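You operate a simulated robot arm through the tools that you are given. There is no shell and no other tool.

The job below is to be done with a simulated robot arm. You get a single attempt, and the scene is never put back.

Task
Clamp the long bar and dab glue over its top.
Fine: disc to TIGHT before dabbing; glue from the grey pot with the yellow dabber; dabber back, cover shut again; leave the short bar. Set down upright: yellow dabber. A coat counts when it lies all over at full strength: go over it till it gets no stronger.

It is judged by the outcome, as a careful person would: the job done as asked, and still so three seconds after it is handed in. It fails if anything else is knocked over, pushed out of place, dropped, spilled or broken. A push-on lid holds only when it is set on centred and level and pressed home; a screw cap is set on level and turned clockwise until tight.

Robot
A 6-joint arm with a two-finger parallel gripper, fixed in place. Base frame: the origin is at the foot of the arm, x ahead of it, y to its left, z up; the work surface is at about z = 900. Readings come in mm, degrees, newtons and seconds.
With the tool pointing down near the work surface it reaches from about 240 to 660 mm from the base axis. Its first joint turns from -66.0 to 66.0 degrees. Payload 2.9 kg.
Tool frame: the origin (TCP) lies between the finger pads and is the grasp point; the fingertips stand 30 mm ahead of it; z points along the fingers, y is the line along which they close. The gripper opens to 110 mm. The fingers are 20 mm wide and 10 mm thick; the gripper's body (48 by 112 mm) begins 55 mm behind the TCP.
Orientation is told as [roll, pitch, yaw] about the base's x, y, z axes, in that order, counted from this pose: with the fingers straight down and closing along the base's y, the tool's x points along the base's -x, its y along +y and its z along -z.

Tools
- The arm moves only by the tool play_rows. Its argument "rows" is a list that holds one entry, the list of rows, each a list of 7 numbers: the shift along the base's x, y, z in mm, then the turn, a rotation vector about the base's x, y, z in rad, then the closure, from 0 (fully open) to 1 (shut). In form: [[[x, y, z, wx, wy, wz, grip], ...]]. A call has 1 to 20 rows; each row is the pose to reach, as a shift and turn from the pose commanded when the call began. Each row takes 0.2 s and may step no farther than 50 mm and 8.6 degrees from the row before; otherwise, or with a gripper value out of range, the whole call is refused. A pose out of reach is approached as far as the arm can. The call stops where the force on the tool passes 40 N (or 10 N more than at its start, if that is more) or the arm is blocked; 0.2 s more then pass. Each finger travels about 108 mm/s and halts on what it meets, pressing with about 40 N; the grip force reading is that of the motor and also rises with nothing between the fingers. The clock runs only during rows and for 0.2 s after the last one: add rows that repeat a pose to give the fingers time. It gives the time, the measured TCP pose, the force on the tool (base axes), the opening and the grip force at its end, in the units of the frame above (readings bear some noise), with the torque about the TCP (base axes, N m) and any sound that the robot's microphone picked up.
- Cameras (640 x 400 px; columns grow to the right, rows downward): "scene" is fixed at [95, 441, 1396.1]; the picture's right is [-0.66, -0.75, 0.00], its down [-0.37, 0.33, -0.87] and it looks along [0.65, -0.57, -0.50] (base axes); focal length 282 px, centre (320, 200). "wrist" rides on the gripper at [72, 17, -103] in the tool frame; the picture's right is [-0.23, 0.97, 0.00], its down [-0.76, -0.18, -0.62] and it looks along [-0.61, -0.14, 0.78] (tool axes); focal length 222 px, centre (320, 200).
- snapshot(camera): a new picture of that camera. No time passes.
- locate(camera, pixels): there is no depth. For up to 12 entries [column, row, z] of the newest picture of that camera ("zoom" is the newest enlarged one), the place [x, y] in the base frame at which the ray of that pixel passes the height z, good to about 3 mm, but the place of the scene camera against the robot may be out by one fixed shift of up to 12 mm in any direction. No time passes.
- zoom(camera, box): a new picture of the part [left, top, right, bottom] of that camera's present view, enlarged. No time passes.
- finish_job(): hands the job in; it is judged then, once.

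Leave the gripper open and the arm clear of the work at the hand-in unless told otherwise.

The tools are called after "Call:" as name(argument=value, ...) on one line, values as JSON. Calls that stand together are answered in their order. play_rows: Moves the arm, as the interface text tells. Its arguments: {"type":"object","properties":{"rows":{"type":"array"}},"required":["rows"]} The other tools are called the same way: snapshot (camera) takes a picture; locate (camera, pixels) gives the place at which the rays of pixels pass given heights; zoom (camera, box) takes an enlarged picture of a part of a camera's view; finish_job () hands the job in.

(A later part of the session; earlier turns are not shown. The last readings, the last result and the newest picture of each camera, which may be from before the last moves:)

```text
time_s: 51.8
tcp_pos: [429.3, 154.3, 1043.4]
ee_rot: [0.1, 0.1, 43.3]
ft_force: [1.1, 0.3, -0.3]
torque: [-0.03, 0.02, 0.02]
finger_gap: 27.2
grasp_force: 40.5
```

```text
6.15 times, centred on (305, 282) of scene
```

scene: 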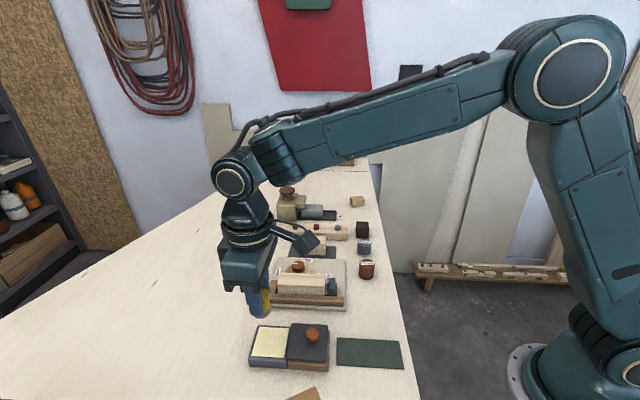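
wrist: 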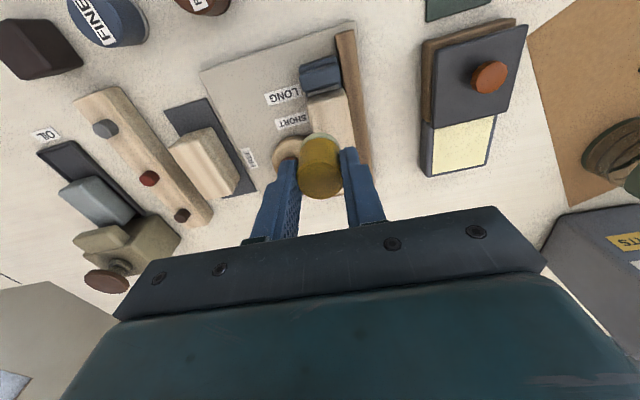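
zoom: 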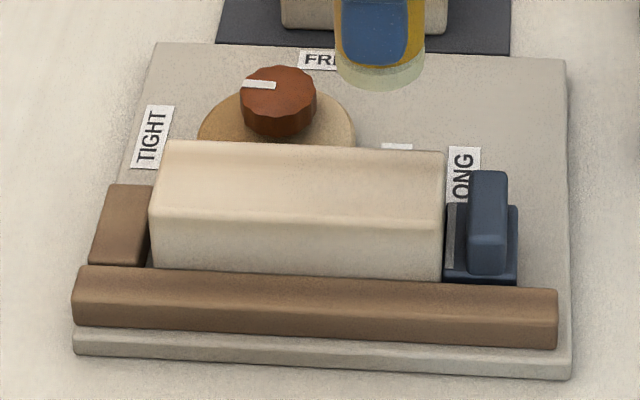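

The bar's top is centred near (443, 182.5), along ~44.3°, about 100 × 33 mm. I place the loaded dabber above its middle and come down to about 15 mm above the expected height.

Call:
play_rows(rows=[[[13.4, 29, 0, 0, 0, 0, 0.8], [13.4, 29, -20, 0, 0, 0, 0.8], [13.4, 29, -36, 0, 0, 0, 0.8], [13.4, 29, -36, 0, 0, 0, 0.8]]])

Call:
zoom(camera="scene", box=[255, 240, 355, 315])

Call:
snapshot(camera="wrist")

Call:
zoom(camera="wrist", box=[240, 80, 400, 200])

```text
time_s: 52.8
tcp_pos: [441.1, 183.8, 1008.3]
ee_rot: [0.1, 0.1, 43.2]
ft_force: [0.6, -0.7, -0.7]
torque: [-0.01, 0.0, 0.0]
finger_gap: 27.6
grasp_force: 39.6
```

```text
5.33 times, centred on (305, 278) of scene
```

zoom: 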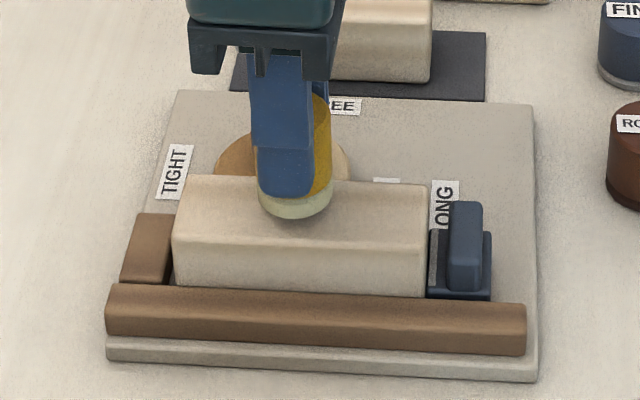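

```text
taken
```

wrist: 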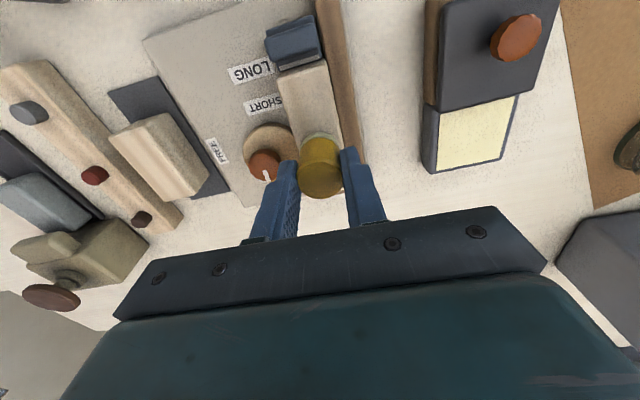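

```text
3.33 times, centred on (320, 140) of wrist
```

zoom: 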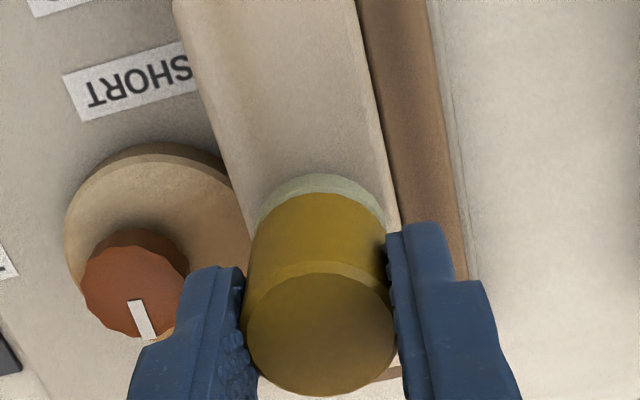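

Pad is well centred over the bar. I lower it 9 mm more and read.

Call:
play_rows(rows=[[[0, 0, -5, 0, 0, 0, 0.8], [0, 0, -9, 0, 0, 0, 0.8], [0, 0, -9, 0, 0, 0, 0.8]]])

Call:
play_rows(rows=[[[0, 0, -1.5, 0, 0, 0, 0.8], [0, 0, -3, 0, 0, 0, 0.8]]])

```text
time_s: 53.5
tcp_pos: [442.4, 183.3, 1000.2]
ee_rot: [0.0, 0.0, 43.4]
ft_force: [-4.7, -1.5, 17.1]
torque: [-0.07, 0.23, -0.02]
finger_gap: 27.8
grasp_force: 40.3
```

```text
time_s: 54.1
tcp_pos: [442.9, 183.6, 997.8]
ee_rot: [0.1, -0.2, 43.3]
ft_force: [0.6, -1.6, 27.6]
torque: [-0.05, -0.01, -0.08]
finger_gap: 27.6
grasp_force: 40.3
```

I pressed harder than wanted (27 N). I back off and look at the mark left and the dabber's seat in the fingers.

Call:
play_rows(rows=[[[0, 0, 2, 0, 0, 0, 0.8], [0, 0, 2, 0, 0, 0, 0.8]]])

Call:
play_rows(rows=[[[0, 0, 5, 0, 0, 0, 0.8], [0, 0, 20, 0, 0, 0, 0.8], [0, 0, 30, 0, 0, 0, 0.8], [0, 0, 30, 0, 0, 0, 0.8]]])

Call:
zoom(camera="scene", box=[255, 240, 355, 315])

Call:
snapshot(camera="wrist")

Call:
zoom(camera="wrist", box=[240, 80, 400, 200])

```text
time_s: 54.8
tcp_pos: [442.4, 184.1, 996.8]
ee_rot: [0.0, 0.3, 43.4]
ft_force: [2.4, 2.2, 10.5]
torque: [0.16, -0.19, -0.01]
finger_gap: 27.6
grasp_force: 39.5
```

```text
time_s: 55.8
tcp_pos: [441.9, 183.7, 1027.9]
ee_rot: [0.1, 0.2, 43.3]
ft_force: [-0.1, 0.5, -0.4]
torque: [0.02, 0.0, 0.01]
finger_gap: 27.7
grasp_force: 39.9
```

```text
5.33 times, centred on (305, 278) of scene
```

zoom: 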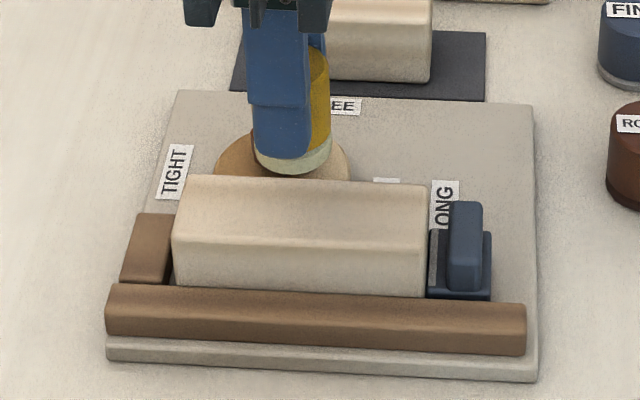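

```text
taken
```

wrist: 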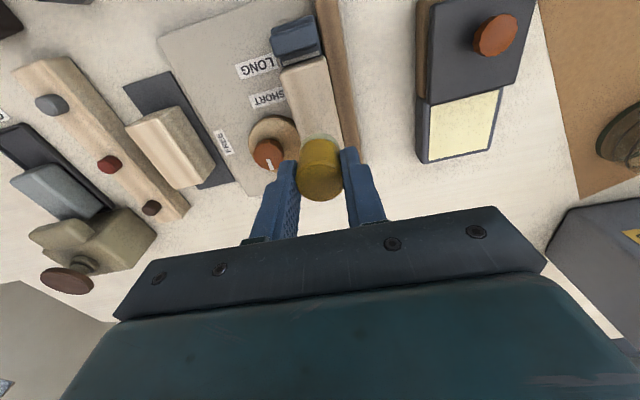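

```text
3.33 times, centred on (320, 140) of wrist
```

zoom: 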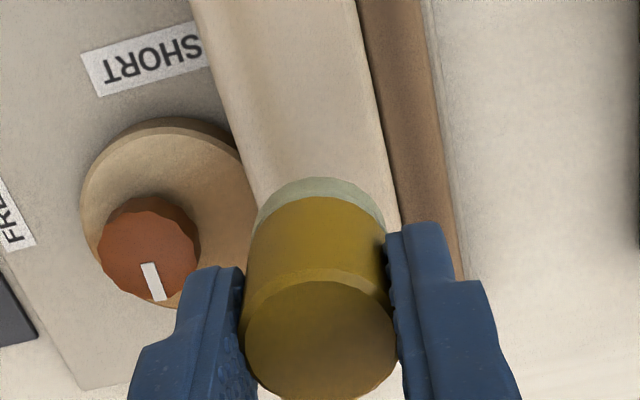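

Dabber still firmly seated (slipped up ~1.5 mm at most). To see what the dab left, I move the arm 55 mm along the bar direction and look back.

Call:
play_rows(rows=[[[20, 20, 5, 0, 0, 0, 0.8], [39, 38, 10, 0, 0, 0, 0.8], [39, 38, 10, 0, 0, 0, 0.8]]])

Call:
snapshot(camera="wrist")

Call:
zoom(camera="wrist", box=[240, 0, 400, 140])

Call:
zoom(camera="scene", box=[265, 260, 345, 310])

```text
time_s: 56.5
tcp_pos: [479.9, 221.2, 1038.0]
ee_rot: [0.0, 0.1, 43.3]
ft_force: [0.4, -0.9, 0.7]
torque: [0.0, 0.03, 0.0]
finger_gap: 27.8
grasp_force: 40.1
```

```text
taken
```

wrist: 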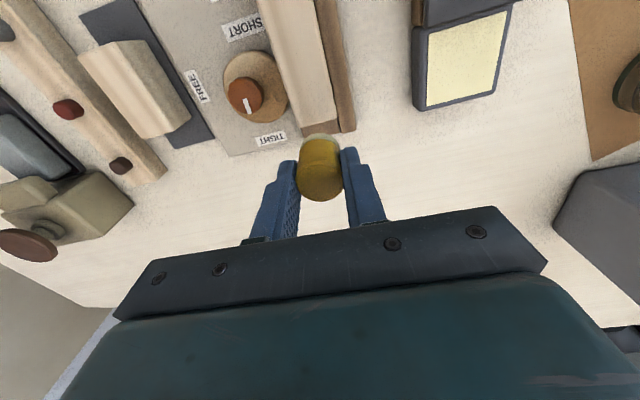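

```text
2.86 times, centred on (320, 70) of wrist
```

zoom: 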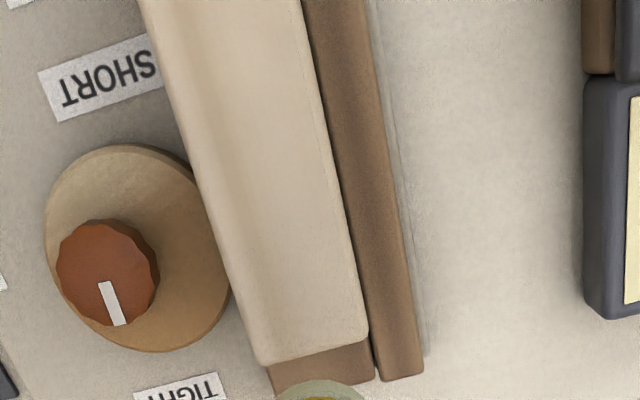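

```text
8.00 times, centred on (305, 285) of scene
```

zoom: 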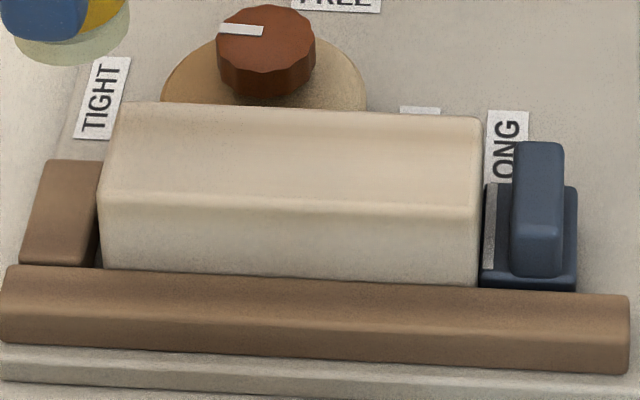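

The arm's own shading makes it hard to judge. I move the dabber well off to the left so the light is even, then compare the bar's colour.

Call:
play_rows(rows=[[[-20, 35, 10, 0, 0, 0, 0.8], [-40, 70, 20, 0, 0, 0, 0.8], [-50, 95, 25, 0, 0, 0, 0.8], [-50, 95, 25, 0, 0, 0, 0.8]]])

Call:
zoom(camera="scene", box=[265, 250, 345, 310])

Call:
snapshot(camera="wrist")

Call:
zoom(camera="wrist", box=[60, 0, 260, 160])

```text
time_s: 57.5
tcp_pos: [432.2, 317.8, 1061.1]
ee_rot: [0.1, 0.1, 43.3]
ft_force: [0.2, 0.3, 0.0]
torque: [0.01, 0.03, 0.01]
finger_gap: 27.7
grasp_force: 39.7
```

```text
6.67 times, centred on (305, 280) of scene
```

zoom: 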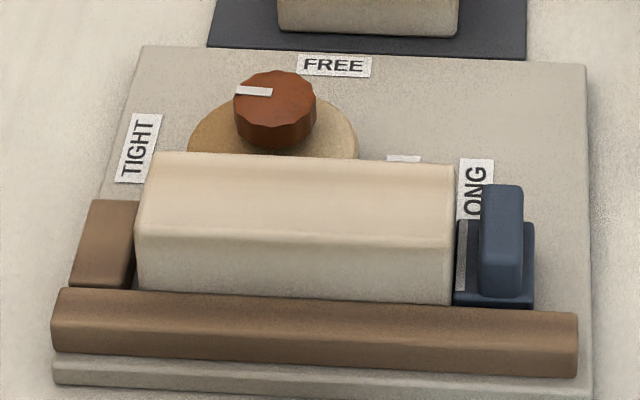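

```text
taken
```

wrist: 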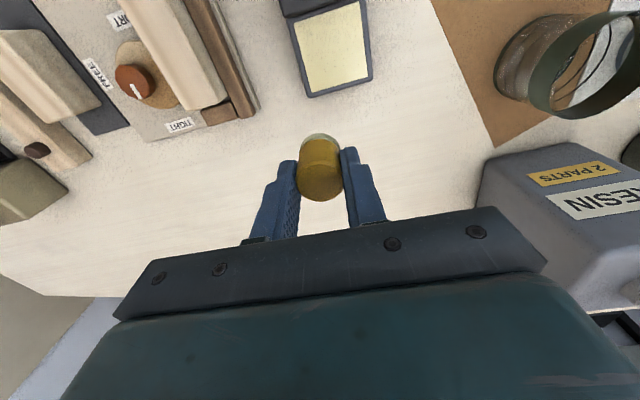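

```text
2.50 times, centred on (160, 80) of wrist
```

zoom: 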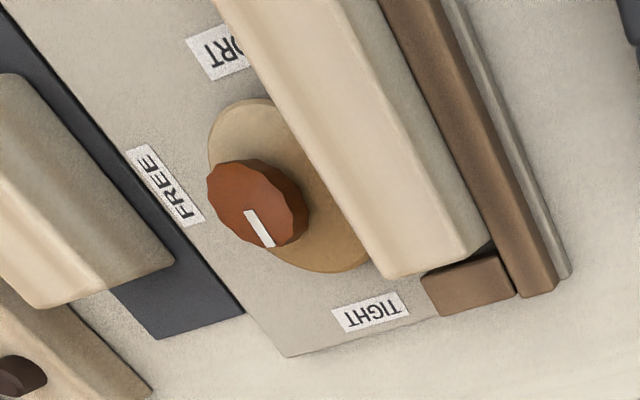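

I enlarge the bar's top strongly to look for a faint mark at its middle.

Call:
zoom(camera="scene", box=[282, 268, 336, 296])

Call:
zoom(camera="wrist", box=[120, 0, 240, 120])

Call:
zoom(camera="wrist", box=[280, 110, 360, 210])

```text
11.85 times, centred on (309, 282) of scene
```

zoom: 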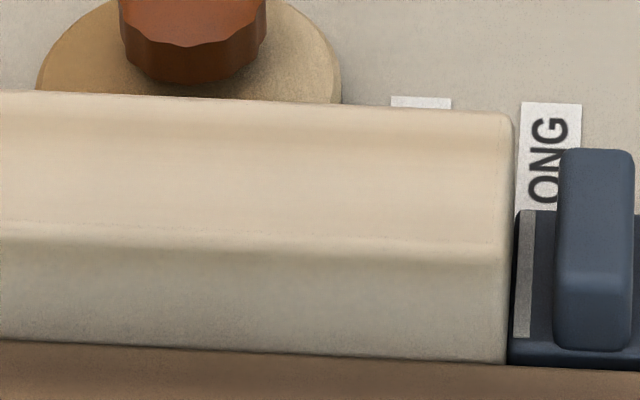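

```text
3.33 times, centred on (180, 60) of wrist
```

zoom: 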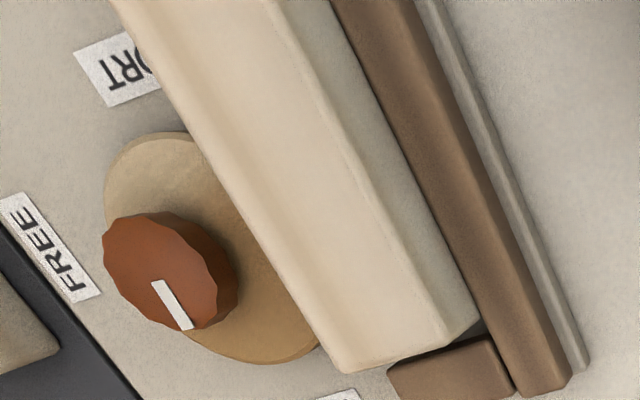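

```text
4.00 times, centred on (320, 160) of wrist
```

zoom: 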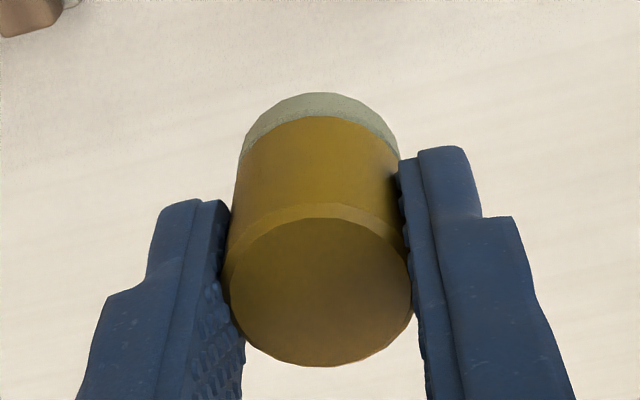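

I can just make out a coat patch outline on the bar's top but nothing strong yet, and the pad is still loaded. I refine the bar centre to about (440.3, 180.8) and go over it systematically with dabs at about 8 N. First I move above the LONG end, fence side.

Call:
play_rows(rows=[[[-6, -40, 0, 0, 0, 0, 0.8], [-12, -80, 0, 0, 0, 0, 0.8], [-18, -120, 0, 0, 0, 0, 0.8], [-24.4, -158.3, 0, 0, 0, 0, 0.8], [-24.4, -158.3, -40, 0, 0, 0, 0.8], [-24.4, -158.3, -58, 0, 0, 0, 0.8], [-24.4, -158.3, -58, 0, 0, 0, 0.8]]])

Call:
zoom(camera="scene", box=[255, 240, 355, 315])

Call:
snapshot(camera="wrist")

Call:
zoom(camera="wrist", box=[240, 80, 400, 200])

```text
time_s: 59.1
tcp_pos: [406.6, 158.5, 1004.4]
ee_rot: [0.1, 0.1, 43.4]
ft_force: [0.1, -0.4, -0.4]
torque: [0.02, -0.05, -0.02]
finger_gap: 27.6
grasp_force: 40.0
```

```text
5.33 times, centred on (305, 278) of scene
```

zoom: 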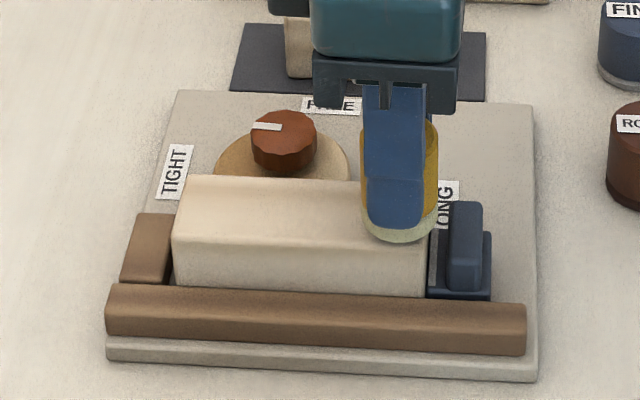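

```text
taken
```

wrist: 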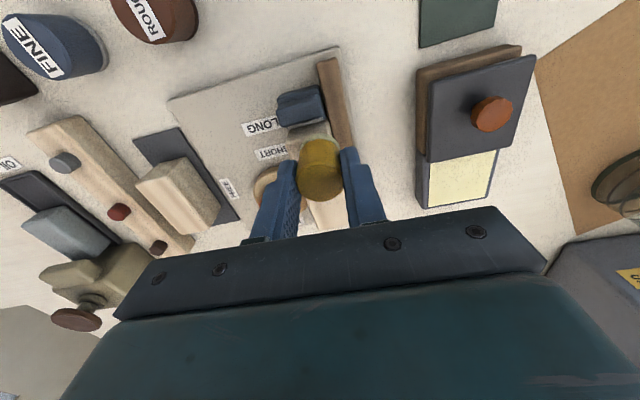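

```text
3.33 times, centred on (320, 140) of wrist
```

zoom: 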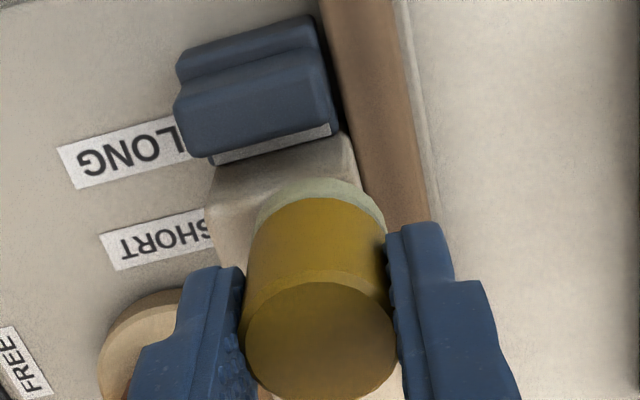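

Wrist view confirms the pad sits ~6 mm to the fence side and overlaps the LONG end as planned. First dab here, reading the force at the bottom.

Call:
play_rows(rows=[[[0, 0, -4, 0, 0, 0, 0.8], [0, 0, -6.2, 0, 0, 0, 0.8], [0, 0, -6.2, 0, 0, 0, 0.8]]])

```text
time_s: 60.0
tcp_pos: [407.9, 159.1, 997.6]
ee_rot: [0.0, 0.2, 43.3]
ft_force: [0.7, 0.7, 0.5]
torque: [0.0, -0.03, 0.02]
finger_gap: 27.8
grasp_force: 40.5
```

No contact yet at this height. One more millimetre at a time.

Call:
play_rows(rows=[[[0, 0, -1.2, 0, 0, 0, 0.8], [0, 0, -1.2, 0, 0, 0, 0.8]]])

```text
time_s: 60.5
tcp_pos: [408.4, 158.4, 998.0]
ee_rot: [0.2, 0.1, 43.3]
ft_force: [-0.8, -0.3, 4.1]
torque: [-0.01, 0.02, -0.01]
finger_gap: 27.7
grasp_force: 39.3
```

Light contact (4 N) now. I make a series of five dabs along the fence side, each pressed ~0.6 mm further and held, lifting 4 mm between them.

Call:
play_rows(rows=[[[0, 0, -0.6, 0, 0, 0, 0.8], [0, 0, -0.6, 0, 0, 0, 0.8], [0, 0, 4, 0, 0, 0, 0.8], [9.3, 9.1, 4, 0, 0, 0, 0.8], [9.3, 9.1, -0.6, 0, 0, 0, 0.8], [9.3, 9.1, -0.6, 0, 0, 0, 0.8], [9.3, 9.1, 4, 0, 0, 0, 0.8], [19.3, 18.8, 4, 0, 0, 0, 0.8], [19.3, 18.8, -0.6, 0, 0, 0, 0.8], [19.3, 18.8, -0.6, 0, 0, 0, 0.8], [19.3, 18.8, 4, 0, 0, 0, 0.8], [28.6, 27.9, 4, 0, 0, 0, 0.8], [28.6, 27.9, -0.6, 0, 0, 0, 0.8], [28.6, 27.9, -0.6, 0, 0, 0, 0.8], [28.6, 27.9, 4, 0, 0, 0, 0.8], [37.9, 37, 4, 0, 0, 0, 0.8], [37.9, 37, -0.6, 0, 0, 0, 0.8], [37.9, 37, -0.6, 0, 0, 0, 0.8]]])

Call:
snapshot(camera="wrist")

Call:
zoom(camera="wrist", box=[240, 60, 400, 180])

Call:
zoom(camera="scene", box=[265, 255, 345, 310])

```text
time_s: 64.3
tcp_pos: [444.7, 195.6, 996.7]
ee_rot: [0.1, 0.0, 43.4]
ft_force: [-1.9, -0.4, 5.7]
torque: [-0.02, 0.01, 0.0]
finger_gap: 27.7
grasp_force: 40.1
```

```text
taken
```

wrist: 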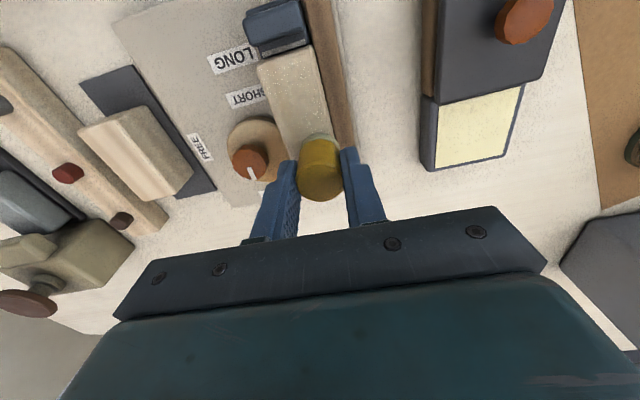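

```text
3.33 times, centred on (320, 120) of wrist
```

zoom: 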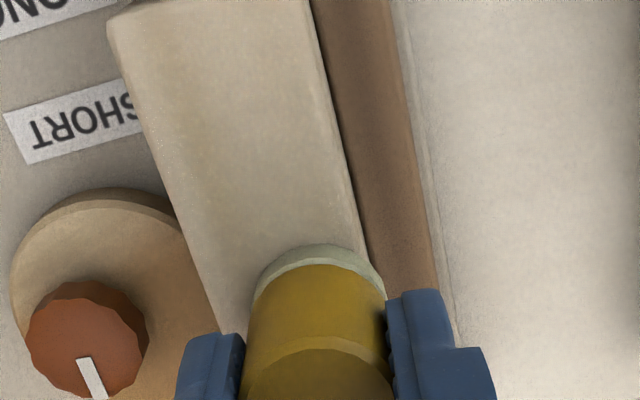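

```text
7.27 times, centred on (305, 282) of scene
```

zoom: 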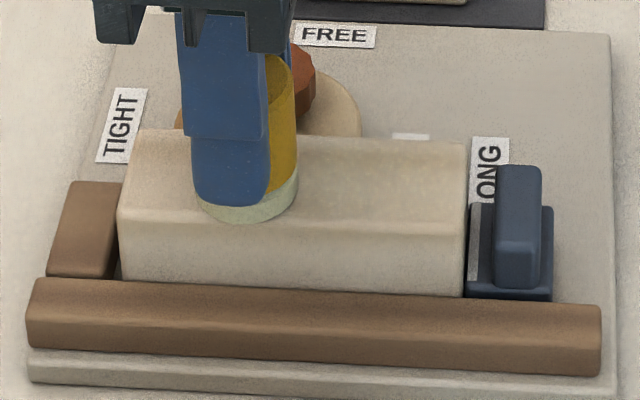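

The bar is taking on a faint tint. I continue: the last two spots on the fence side, then start back along the disc side.

Call:
play_rows(rows=[[[0, 0, 4.6, 0, 0, 0, 0.8], [10, 9.8, 4.6, 0, 0, 0, 0.8], [10, 9.8, -0.2, 0, 0, 0, 0.8], [10, 9.8, -0.2, 0, 0, 0, 0.8], [10, 9.8, 4.6, 0, 0, 0, 0.8], [19.3, 18.9, 4.6, 0, 0, 0, 0.8], [19.3, 18.9, -0.2, 0, 0, 0, 0.8], [19.3, 18.9, -0.2, 0, 0, 0, 0.8], [19.3, 18.9, 4.6, 0, 0, 0, 0.8], [27.7, 10.3, 4.6, 0, 0, 0, 0.8], [27.7, 10.3, -0.2, 0, 0, 0, 0.8], [27.7, 10.3, -0.2, 0, 0, 0, 0.8], [27.7, 10.3, 4.6, 0, 0, 0, 0.8], [18.4, 1.2, 4.6, 0, 0, 0, 0.8], [18.4, 1.2, -0.2, 0, 0, 0, 0.8], [18.4, 1.2, -0.2, 0, 0, 0, 0.8], [18.4, 1.2, 4.6, 0, 0, 0, 0.8], [8.4, -8.6, 4.6, 0, 0, 0, 0.8], [8.4, -8.6, -0.2, 0, 0, 0, 0.8], [8.4, -8.6, -0.2, 0, 0, 0, 0.8]]])

```text
time_s: 68.5
tcp_pos: [453.8, 187.3, 997.4]
ee_rot: [0.1, -0.1, 43.3]
ft_force: [-3.6, -1.6, 12.0]
torque: [-0.01, 0.1, 0.01]
finger_gap: 27.4
grasp_force: 39.6
```

Steady 12 N contact. I continue along the disc side toward the LONG end.

Call:
play_rows(rows=[[[0, 0, 4.6, 0, 0, 0, 0.8], [-9.3, -9.1, 4.6, 0, 0, 0, 0.8], [-9.3, -9.1, 0.1, 0, 0, 0, 0.8], [-9.3, -9.1, 0.1, 0, 0, 0, 0.8], [-9.3, -9.1, 4.6, 0, 0, 0, 0.8], [-18.6, -18.1, 4.6, 0, 0, 0, 0.8], [-18.6, -18.1, 0.1, 0, 0, 0, 0.8], [-18.6, -18.1, 0.1, 0, 0, 0, 0.8], [-18.6, -18.1, 4.6, 0, 0, 0, 0.8], [-28.6, -27.9, 4.6, 0, 0, 0, 0.8], [-28.6, -27.9, 0.1, 0, 0, 0, 0.8], [-28.6, -27.9, 0.1, 0, 0, 0, 0.8], [-28.6, -27.9, 4.6, 0, 0, 0, 0.8], [-37.9, -37, 4.6, 0, 0, 0, 0.8], [-37.9, -37, 0.1, 0, 0, 0, 0.8], [-37.9, -37, 0.1, 0, 0, 0, 0.8]]])

Call:
play_rows(rows=[[[0, 0, 20, 0, 0, 0, 0.8], [0, 0, 50, 0, 0, 0, 0.8], [15, 45, 55, 0, 0, 0, 0.8], [30, 90, 60, 0, 0, 0, 0.8], [40, 130, 60, 0, 0, 0, 0.8], [40, 150, 60, 0, 0, 0, 0.8], [40, 150, 60, 0, 0, 0, 0.8]]])

Call:
zoom(camera="scene", box=[265, 250, 345, 310])

Call:
snapshot(camera="wrist")

Call:
snapshot(camera="scene")

```text
time_s: 72.0
tcp_pos: [415.8, 149.1, 996.6]
ee_rot: [0.0, 0.1, 43.3]
ft_force: [-2.6, -1.2, 16.3]
torque: [0.02, 0.06, -0.03]
finger_gap: 27.6
grasp_force: 40.1
```

```text
time_s: 73.5
tcp_pos: [454.7, 299.1, 1056.6]
ee_rot: [0.1, 0.2, 43.4]
ft_force: [0.2, 0.0, -1.2]
torque: [-0.01, 0.03, 0.02]
finger_gap: 27.8
grasp_force: 39.7
```

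```text
6.67 times, centred on (305, 280) of scene
```

zoom: 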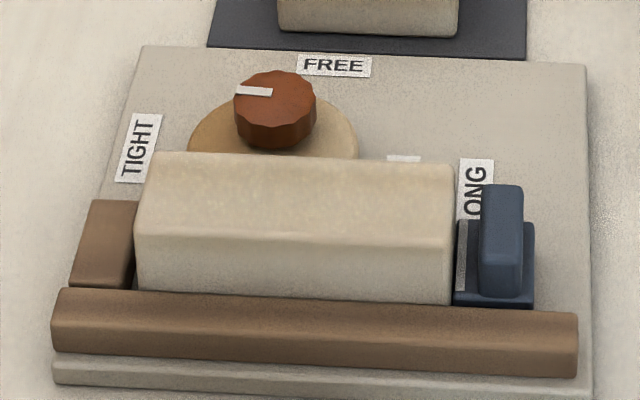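

```text
taken
```

wrist: 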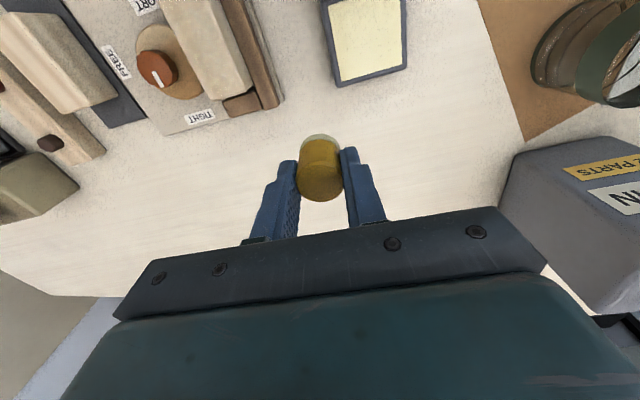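

```text
taken
```

scene: 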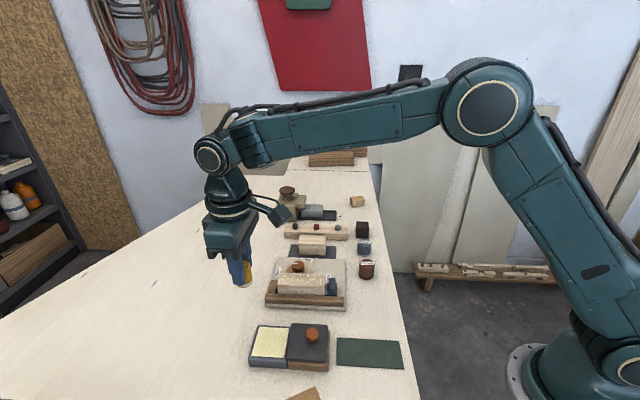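

The bar's top is now tinted pale yellow. I enlarge to judge evenness.

Call:
zoom(camera="scene", box=[275, 265, 335, 297])

Call:
zoom(camera="wrist", box=[120, 0, 280, 120])

Call:
zoom(camera="wrist", box=[280, 110, 360, 210])

```text
10.67 times, centred on (305, 281) of scene
```

zoom: 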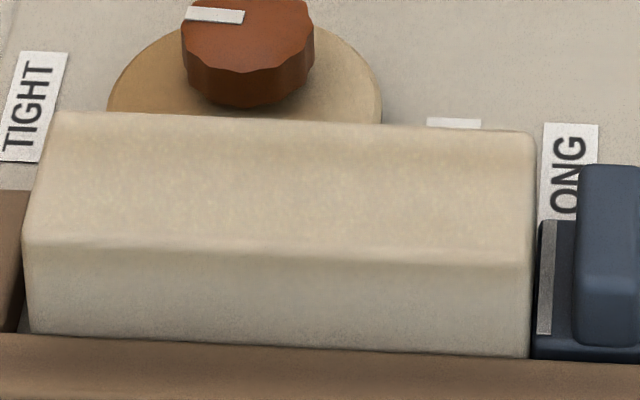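

```text
3.33 times, centred on (200, 60) of wrist
```

zoom: 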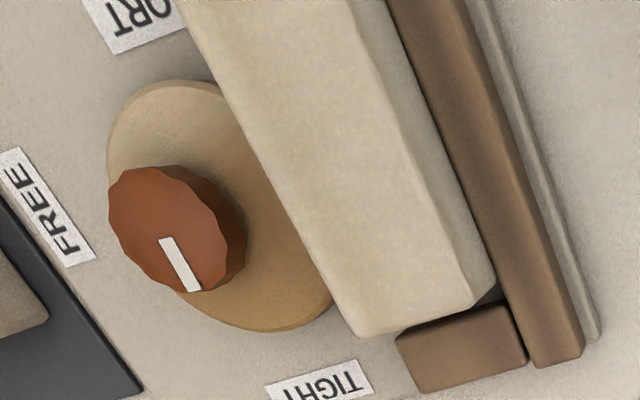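

```text
4.00 times, centred on (320, 160) of wrist
```

zoom: 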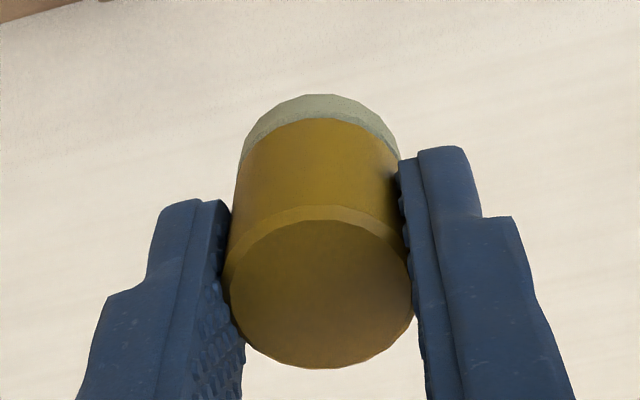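

The tint is even but light. I go back to the pot for more glue: first above the glue, then 6 mm above its surface.

Call:
play_rows(rows=[[[-25, 1, 0, 0, 0, 0, 0.8], [-50, 2, 0, 0, 0, 0, 0.8], [-76.4, 2.9, 0, 0, 0, 0, 0.8], [-76.4, 2.9, -40, 0, 0, 0, 0.8], [-76.4, 2.9, -70, 0, 0, 0, 0.8], [-76.4, 2.9, -80, 0, 0, 0, 0.8], [-76.4, 2.9, -83.5, 0, 0, 0, 0.8], [-76.4, 2.9, -83.5, 0, 0, 0, 0.8]]])

```text
time_s: 75.3
tcp_pos: [380.4, 303.2, 972.4]
ee_rot: [0.1, 0.1, 43.4]
ft_force: [-0.3, -0.3, 0.7]
torque: [0.02, -0.03, -0.01]
finger_gap: 27.8
grasp_force: 40.3
```

Just above the surface (0.7 N). I press 2 mm further, hold, and dab at three spots.

Call:
play_rows(rows=[[[0, 0, -1.2, 0, 0, 0, 0.8], [0, 0, -2, 0, 0, 0, 0.8], [0, 0, -2, 0, 0, 0, 0.8]]])

```text
time_s: 76.2
tcp_pos: [378.9, 302.7, 973.0]
ee_rot: [0.1, 0.0, 43.3]
ft_force: [-0.3, -4.0, 15.2]
torque: [-0.16, 0.02, -0.01]
finger_gap: 27.6
grasp_force: 39.7
```

15 N, good. Two more dabs in the glue, then I lift and return above the LONG end of the bar.

Call:
play_rows(rows=[[[0, 0, 5, 0, 0, 0, 0.8], [5, -5, 5, 0, 0, 0, 0.8], [5, -5, 0.5, 0, 0, 0, 0.8], [5, -5, 0.5, 0, 0, 0, 0.8], [5, -5, 5, 0, 0, 0, 0.8], [-5, 5, 5, 0, 0, 0, 0.8], [-5, 5, 0.5, 0, 0, 0, 0.8], [-5, 5, 0.5, 0, 0, 0, 0.8], [-5, 5, 10, 0, 0, 0, 0.8], [0, 0, 40, 0, 0, 0, 0.8], [0, 0, 71.6, 0, 0, 0, 0.8], [7, -36, 71.6, 0, 0, 0, 0.8], [14, -72, 71.6, 0, 0, 0, 0.8], [21, -108, 71.6, 0, 0, 0, 0.8], [28, -144.3, 71.6, 0, 0, 0, 0.8], [28, -144.3, 45, 0, 0, 0, 0.8], [28, -144.3, 31.6, 0, 0, 0, 0.8], [28, -144.3, 31.6, 0, 0, 0, 0.8]]])

Call:
zoom(camera="scene", box=[240, 255, 360, 375])

```text
time_s: 80.0
tcp_pos: [406.6, 159.4, 1000.7]
ee_rot: [0.1, 0.0, 43.4]
ft_force: [0.1, 0.5, 0.4]
torque: [0.01, 0.02, 0.01]
finger_gap: 27.5
grasp_force: 39.7
```

```text
3.33 times, centred on (300, 315) of scene
```

zoom: 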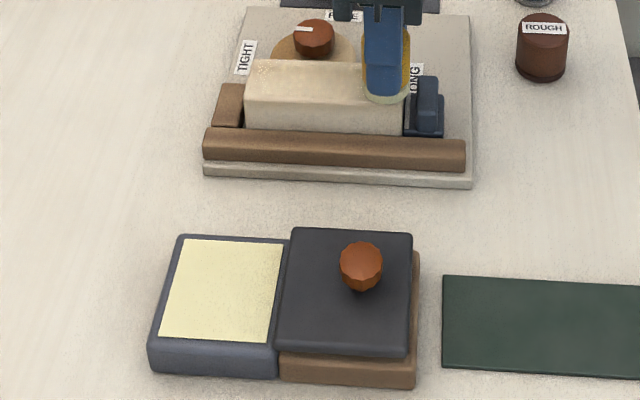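

Reloaded and above the LONG end again. Second pass: dabs along the fence side.

Call:
play_rows(rows=[[[0, 0, -6.2, 0, 0, 0, 0.8], [0, 0, -6.2, 0, 0, 0, 0.8], [0, 0, -2, 0, 0, 0, 0.8], [9.3, 9.1, -2, 0, 0, 0, 0.8], [9.3, 9.1, -6.2, 0, 0, 0, 0.8], [9.3, 9.1, -6.2, 0, 0, 0, 0.8], [9.3, 9.1, -2, 0, 0, 0, 0.8], [19.3, 18.8, -2, 0, 0, 0, 0.8], [19.3, 18.8, -6.2, 0, 0, 0, 0.8], [19.3, 18.8, -6.2, 0, 0, 0, 0.8], [19.3, 18.8, -2, 0, 0, 0, 0.8], [28.6, 27.9, -2, 0, 0, 0, 0.8], [28.6, 27.9, -6.2, 0, 0, 0, 0.8], [28.6, 27.9, -6.2, 0, 0, 0, 0.8], [28.6, 27.9, -2, 0, 0, 0, 0.8], [37.9, 37, -2, 0, 0, 0, 0.8], [37.9, 37, -6.2, 0, 0, 0, 0.8], [37.9, 37, -6.2, 0, 0, 0, 0.8]]])

Call:
zoom(camera="scene", box=[275, 265, 335, 297])

```text
time_s: 83.8
tcp_pos: [444.3, 196.3, 997.1]
ee_rot: [0.1, 0.0, 43.4]
ft_force: [-3.2, -0.6, 13.6]
torque: [-0.03, 0.09, 0.0]
finger_gap: 27.5
grasp_force: 39.3
```

```text
10.67 times, centred on (305, 281) of scene
```

zoom: 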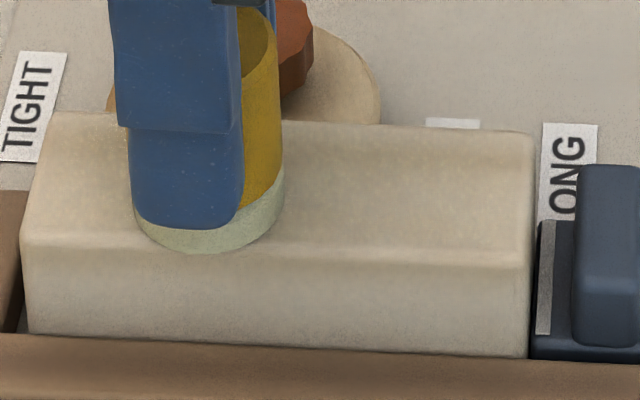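

Force steady at ~13 N. The pad just reaches the fence-side edge, so I shift the next spots 3 mm nearer the fence and continue round the TIGHT end.

Call:
play_rows(rows=[[[0, 0, 4.6, 0, 0, 0, 0.8], [7.9, 11.9, 4.6, 0, 0, 0, 0.8], [7.9, 11.9, 0, 0, 0, 0, 0.8], [7.9, 11.9, 0, 0, 0, 0, 0.8], [7.9, 11.9, 4.6, 0, 0, 0, 0.8], [17.9, 21.6, 4.6, 0, 0, 0, 0.8], [17.9, 21.6, 0, 0, 0, 0, 0.8], [17.9, 21.6, 0, 0, 0, 0, 0.8], [17.9, 21.6, 4.6, 0, 0, 0, 0.8], [28.4, 10.9, 4.6, 0, 0, 0, 0.8], [28.4, 10.9, 0, 0, 0, 0, 0.8], [28.4, 10.9, 0, 0, 0, 0, 0.8], [28.4, 10.9, 4.6, 0, 0, 0, 0.8], [18.4, 1.2, 4.6, 0, 0, 0, 0.8], [18.4, 1.2, 0, 0, 0, 0, 0.8], [18.4, 1.2, 0, 0, 0, 0, 0.8], [18.4, 1.2, 4.6, 0, 0, 0, 0.8], [8.4, -8.6, 4.6, 0, 0, 0, 0.8], [8.4, -8.6, 0, 0, 0, 0, 0.8], [8.4, -8.6, 0, 0, 0, 0, 0.8]]])

Call:
play_rows(rows=[[[0, 0, 4.6, 0, 0, 0, 0.8], [-9.3, -9.1, 4.6, 0, 0, 0, 0.8], [-9.3, -9.1, 0, 0, 0, 0, 0.8], [-9.3, -9.1, 0, 0, 0, 0, 0.8], [-9.3, -9.1, 4.6, 0, 0, 0, 0.8], [-18.6, -18.1, 4.6, 0, 0, 0, 0.8], [-18.6, -18.1, 0, 0, 0, 0, 0.8], [-18.6, -18.1, 0, 0, 0, 0, 0.8], [-18.6, -18.1, 4.6, 0, 0, 0, 0.8], [-28.6, -27.9, 4.6, 0, 0, 0, 0.8], [-28.6, -27.9, 0, 0, 0, 0, 0.8], [-28.6, -27.9, 0, 0, 0, 0, 0.8], [-28.6, -27.9, 4.6, 0, 0, 0, 0.8], [-38.7, -37.7, 4.6, 0, 0, 0, 0.8], [-38.7, -37.7, 0, 0, 0, 0, 0.8], [-38.7, -37.7, 0, 0, 0, 0, 0.8]]])

Call:
play_rows(rows=[[[0, 0, 20, 0, 0, 0, 0.8], [0, 0, 50, 0, 0, 0, 0.8], [15, 45, 55, 0, 0, 0, 0.8], [30, 90, 60, 0, 0, 0, 0.8], [40, 130, 60, 0, 0, 0, 0.8], [40, 150, 60, 0, 0, 0, 0.8], [40, 150, 60, 0, 0, 0, 0.8]]])

Call:
zoom(camera="scene", box=[275, 265, 335, 297])

Call:
snapshot(camera="wrist")

Call:
zoom(camera="wrist", box=[120, 0, 280, 120])

```text
time_s: 88.0
tcp_pos: [454.1, 187.1, 997.2]
ee_rot: [0.1, 0.1, 43.3]
ft_force: [-0.5, -0.9, 6.1]
torque: [-0.05, 0.02, -0.01]
finger_gap: 27.6
grasp_force: 39.8
```

```text
time_s: 91.3
tcp_pos: [416.4, 147.8, 996.2]
ee_rot: [0.1, 0.0, 43.3]
ft_force: [-0.9, -0.5, 9.0]
torque: [0.01, 0.01, 0.0]
finger_gap: 27.7
grasp_force: 40.2
```

```text
time_s: 93.0
tcp_pos: [455.8, 299.4, 1056.2]
ee_rot: [0.1, 0.1, 43.3]
ft_force: [0.2, -0.3, -0.1]
torque: [-0.02, 0.01, 0.01]
finger_gap: 27.5
grasp_force: 40.5
```

```text
10.67 times, centred on (305, 281) of scene
```

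zoom: 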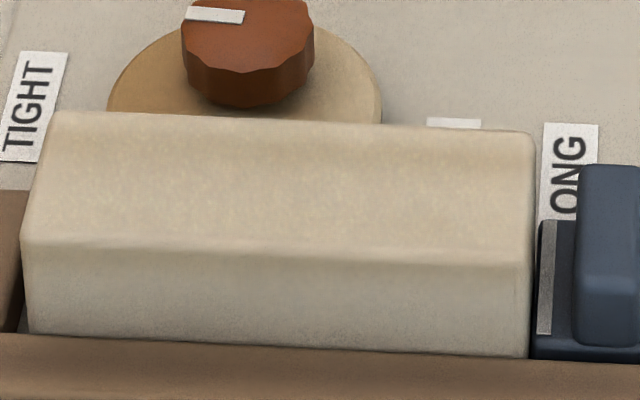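

```text
taken
```

wrist: 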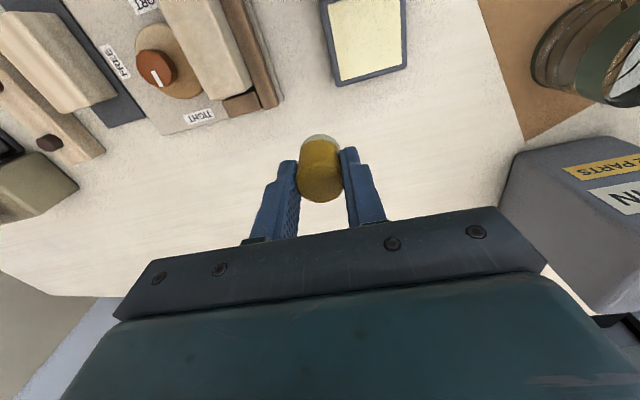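

```text
3.33 times, centred on (200, 60) of wrist
```

zoom: 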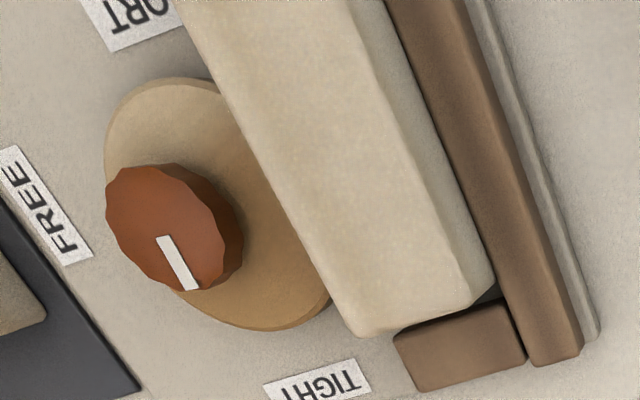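

I want a proper close view of the whole bar top. I move to the fence side of the bar, where the camera sees it past the fingers.

Call:
play_rows(rows=[[[-21, -34, -10, 0, 0, 0, 0.8], [-42.5, -67.2, -26, 0, 0, 0, 0.8], [-42.5, -67.2, -26, 0, 0, 0, 0.8]]])

Call:
snapshot(camera="wrist")

Call:
zoom(camera="wrist", box=[160, 20, 320, 180])

Call:
zoom(camera="wrist", box=[80, 40, 240, 180])

```text
time_s: 93.8
tcp_pos: [411.8, 231.2, 1029.5]
ee_rot: [0.1, 0.0, 43.3]
ft_force: [-0.1, 0.4, -1.0]
torque: [0.01, 0.01, 0.01]
finger_gap: 27.6
grasp_force: 40.8
```

```text
taken
```

wrist: 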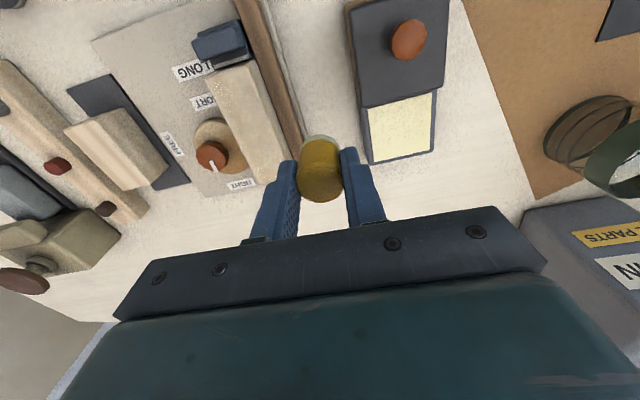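

```text
2.50 times, centred on (240, 100) of wrist
```

zoom: 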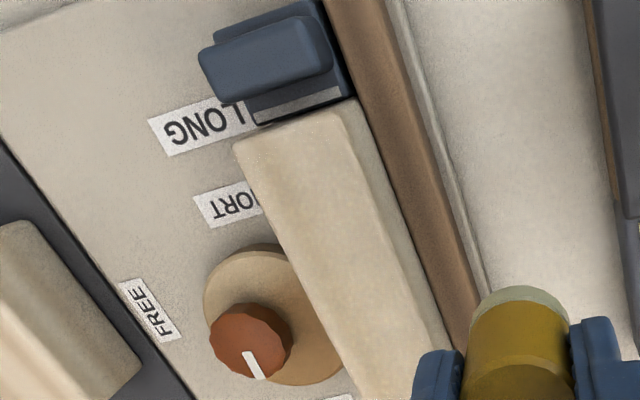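

```text
2.86 times, centred on (160, 110) of wrist
```

zoom: 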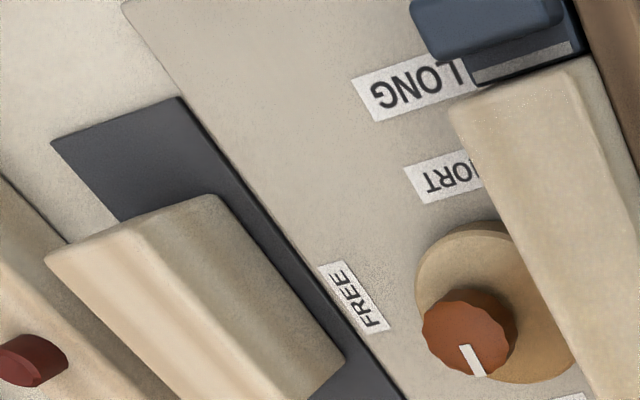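

Compared with the bare short bar, the long bar's top is now evenly covered, its grain streaks hidden. I zoom in further to compare its edges and corners.

Call:
zoom(camera="wrist", box=[200, 55, 280, 115])

Call:
zoom(camera="wrist", box=[215, 110, 305, 190])

```text
6.67 times, centred on (240, 85) of wrist
```

zoom: 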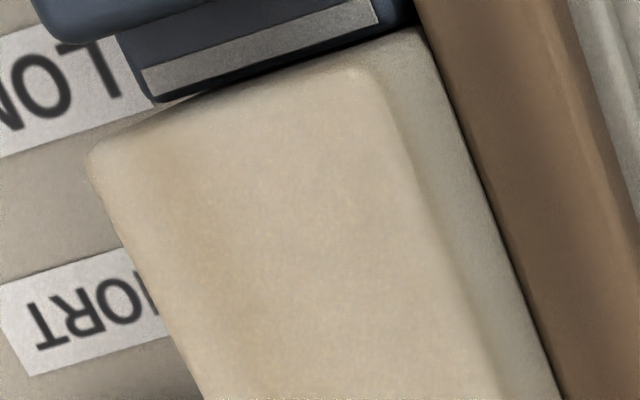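

```text
5.00 times, centred on (260, 150) of wrist
```

zoom: 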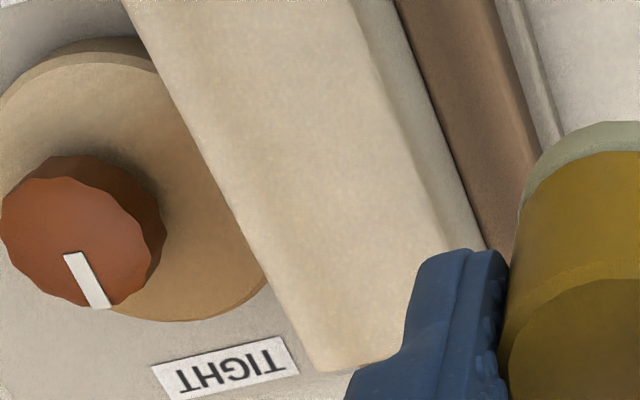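

Looks even, but to be sure it's at full strength I go over it again with fresh glue and new offsets. Third dip now.

Call:
play_rows(rows=[[[-16, 35, 0, 0, 0, 0, 0.8], [-33.1, 70.8, 0, 0, 0, 0, 0.8], [-33.1, 70.8, -35, 0, 0, 0, 0.8], [-33.1, 70.8, -52, 0, 0, 0, 0.8], [-33.1, 70.8, -58.5, 0, 0, 0, 0.8], [-33.1, 70.8, -59.2, 0, 0, 0, 0.8], [-33.1, 70.8, -59.2, 0, 0, 0, 0.8], [-33.1, 70.8, -54, 0, 0, 0, 0.8], [-28, 66, -54, 0, 0, 0, 0.8], [-28, 66, -59.2, 0, 0, 0, 0.8], [-28, 66, -59.2, 0, 0, 0, 0.8], [-28, 66, -54, 0, 0, 0, 0.8], [-38, 76, -54, 0, 0, 0, 0.8], [-38, 76, -59.2, 0, 0, 0, 0.8], [-38, 76, -59.2, 0, 0, 0, 0.8], [-38, 76, -50, 0, 0, 0, 0.8], [-33.1, 70.8, -20, 0, 0, 0, 0.8], [-33.1, 70.8, 12, 0, 0, 0, 0.8], [-33.1, 70.8, 12, 0, 0, 0, 0.8]]])

Call:
snapshot(camera="wrist")

Call:
zoom(camera="wrist", box=[240, 60, 400, 210])

```text
time_s: 97.8
tcp_pos: [378.0, 301.6, 1041.0]
ee_rot: [0.1, 0.1, 43.3]
ft_force: [0.4, 0.7, 0.7]
torque: [0.0, 0.06, 0.0]
finger_gap: 27.7
grasp_force: 39.9
```

```text
taken
```

wrist: 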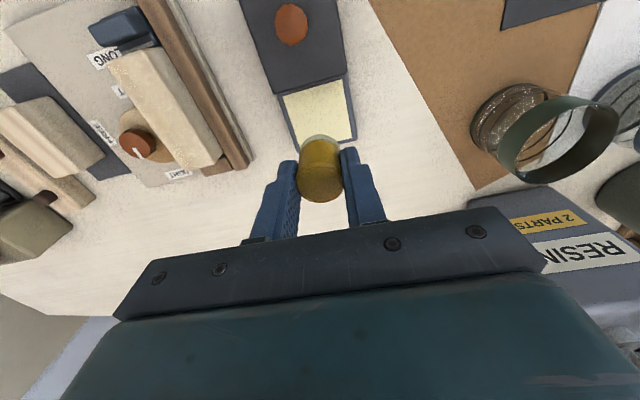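

```text
2.67 times, centred on (320, 135) of wrist
```

zoom: 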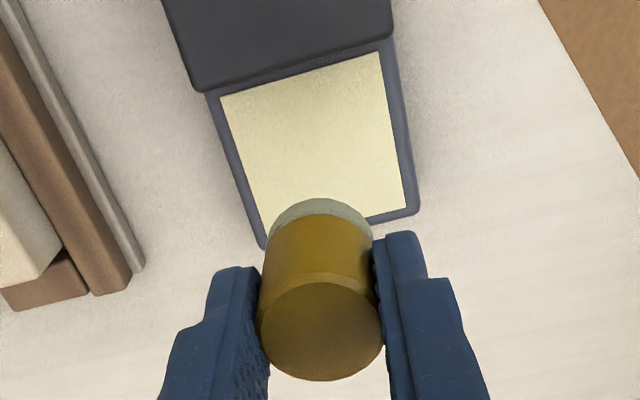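

Pad freshly loaded. Third pass, starting at the LONG end 9 mm to the fence side with 14 mm spacing.

Call:
play_rows(rows=[[[6, -36, 0, 0, 0, 0, 0.8], [12, -72, 0, 0, 0, 0, 0.8], [18, -108, 0, 0, 0, 0, 0.8], [24.4, -143.6, 0, 0, 0, 0, 0.8], [24.4, -143.6, -38, 0, 0, 0, 0.8], [24.4, -143.6, -46, 0, 0, 0, 0.8], [24.4, -143.6, -46, 0, 0, 0, 0.8], [24.4, -143.6, -41, 0, 0, 0, 0.8], [34.4, -133.8, -46, 0, 0, 0, 0.8], [34.4, -133.8, -46, 0, 0, 0, 0.8], [34.4, -133.8, -41, 0, 0, 0, 0.8], [44.4, -124, -46, 0, 0, 0, 0.8], [44.4, -124, -46, 0, 0, 0, 0.8], [44.4, -124, -41, 0, 0, 0, 0.8], [54.4, -114.2, -46, 0, 0, 0, 0.8], [54.4, -114.2, -46, 0, 0, 0, 0.8], [54.4, -114.2, -41, 0, 0, 0, 0.8], [64.4, -104.4, -46, 0, 0, 0, 0.8], [64.4, -104.4, -46, 0, 0, 0, 0.8]]])

Call:
zoom(camera="scene", box=[275, 265, 335, 297])

```text
time_s: 101.8
tcp_pos: [445.1, 198.4, 996.8]
ee_rot: [0.1, 0.2, 43.4]
ft_force: [-0.5, -0.1, 1.5]
torque: [0.03, -0.01, 0.0]
finger_gap: 27.8
grasp_force: 39.9
```

```text
10.67 times, centred on (305, 281) of scene
```

zoom: 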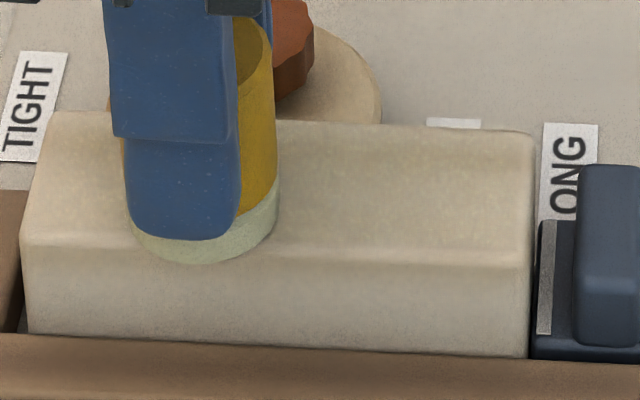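

Contact has lightened (1.5 N), so I press 0.9 mm deeper for the following dabs and read again.

Call:
play_rows(rows=[[[0, 0, -0.9, 0, 0, 0, 0.8], [0, 0, -0.9, 0, 0, 0, 0.8], [0, 0, 4, 0, 0, 0, 0.8], [10, 9.8, -0.9, 0, 0, 0, 0.8], [10, 9.8, -0.9, 0, 0, 0, 0.8], [10, 9.8, 4, 0, 0, 0, 0.8], [20, 19.6, -0.9, 0, 0, 0, 0.8], [20, 19.6, -0.9, 0, 0, 0, 0.8], [20, 19.6, 4, 0, 0, 0, 0.8], [31.2, 8.1, -0.9, 0, 0, 0, 0.8], [31.2, 8.1, -0.9, 0, 0, 0, 0.8], [31.2, 8.1, 4, 0, 0, 0, 0.8], [21.2, -1.7, -0.9, 0, 0, 0, 0.8], [21.2, -1.7, -0.9, 0, 0, 0, 0.8], [21.2, -1.7, 4, 0, 0, 0, 0.8], [11.2, -11.5, -0.9, 0, 0, 0, 0.8], [11.2, -11.5, -0.9, 0, 0, 0, 0.8]]])

```text
time_s: 105.3
tcp_pos: [455.3, 186.6, 996.5]
ee_rot: [0.0, -0.2, 43.3]
ft_force: [3.4, 5.4, 25.8]
torque: [0.24, -0.23, 0.01]
finger_gap: 27.6
grasp_force: 39.8
```

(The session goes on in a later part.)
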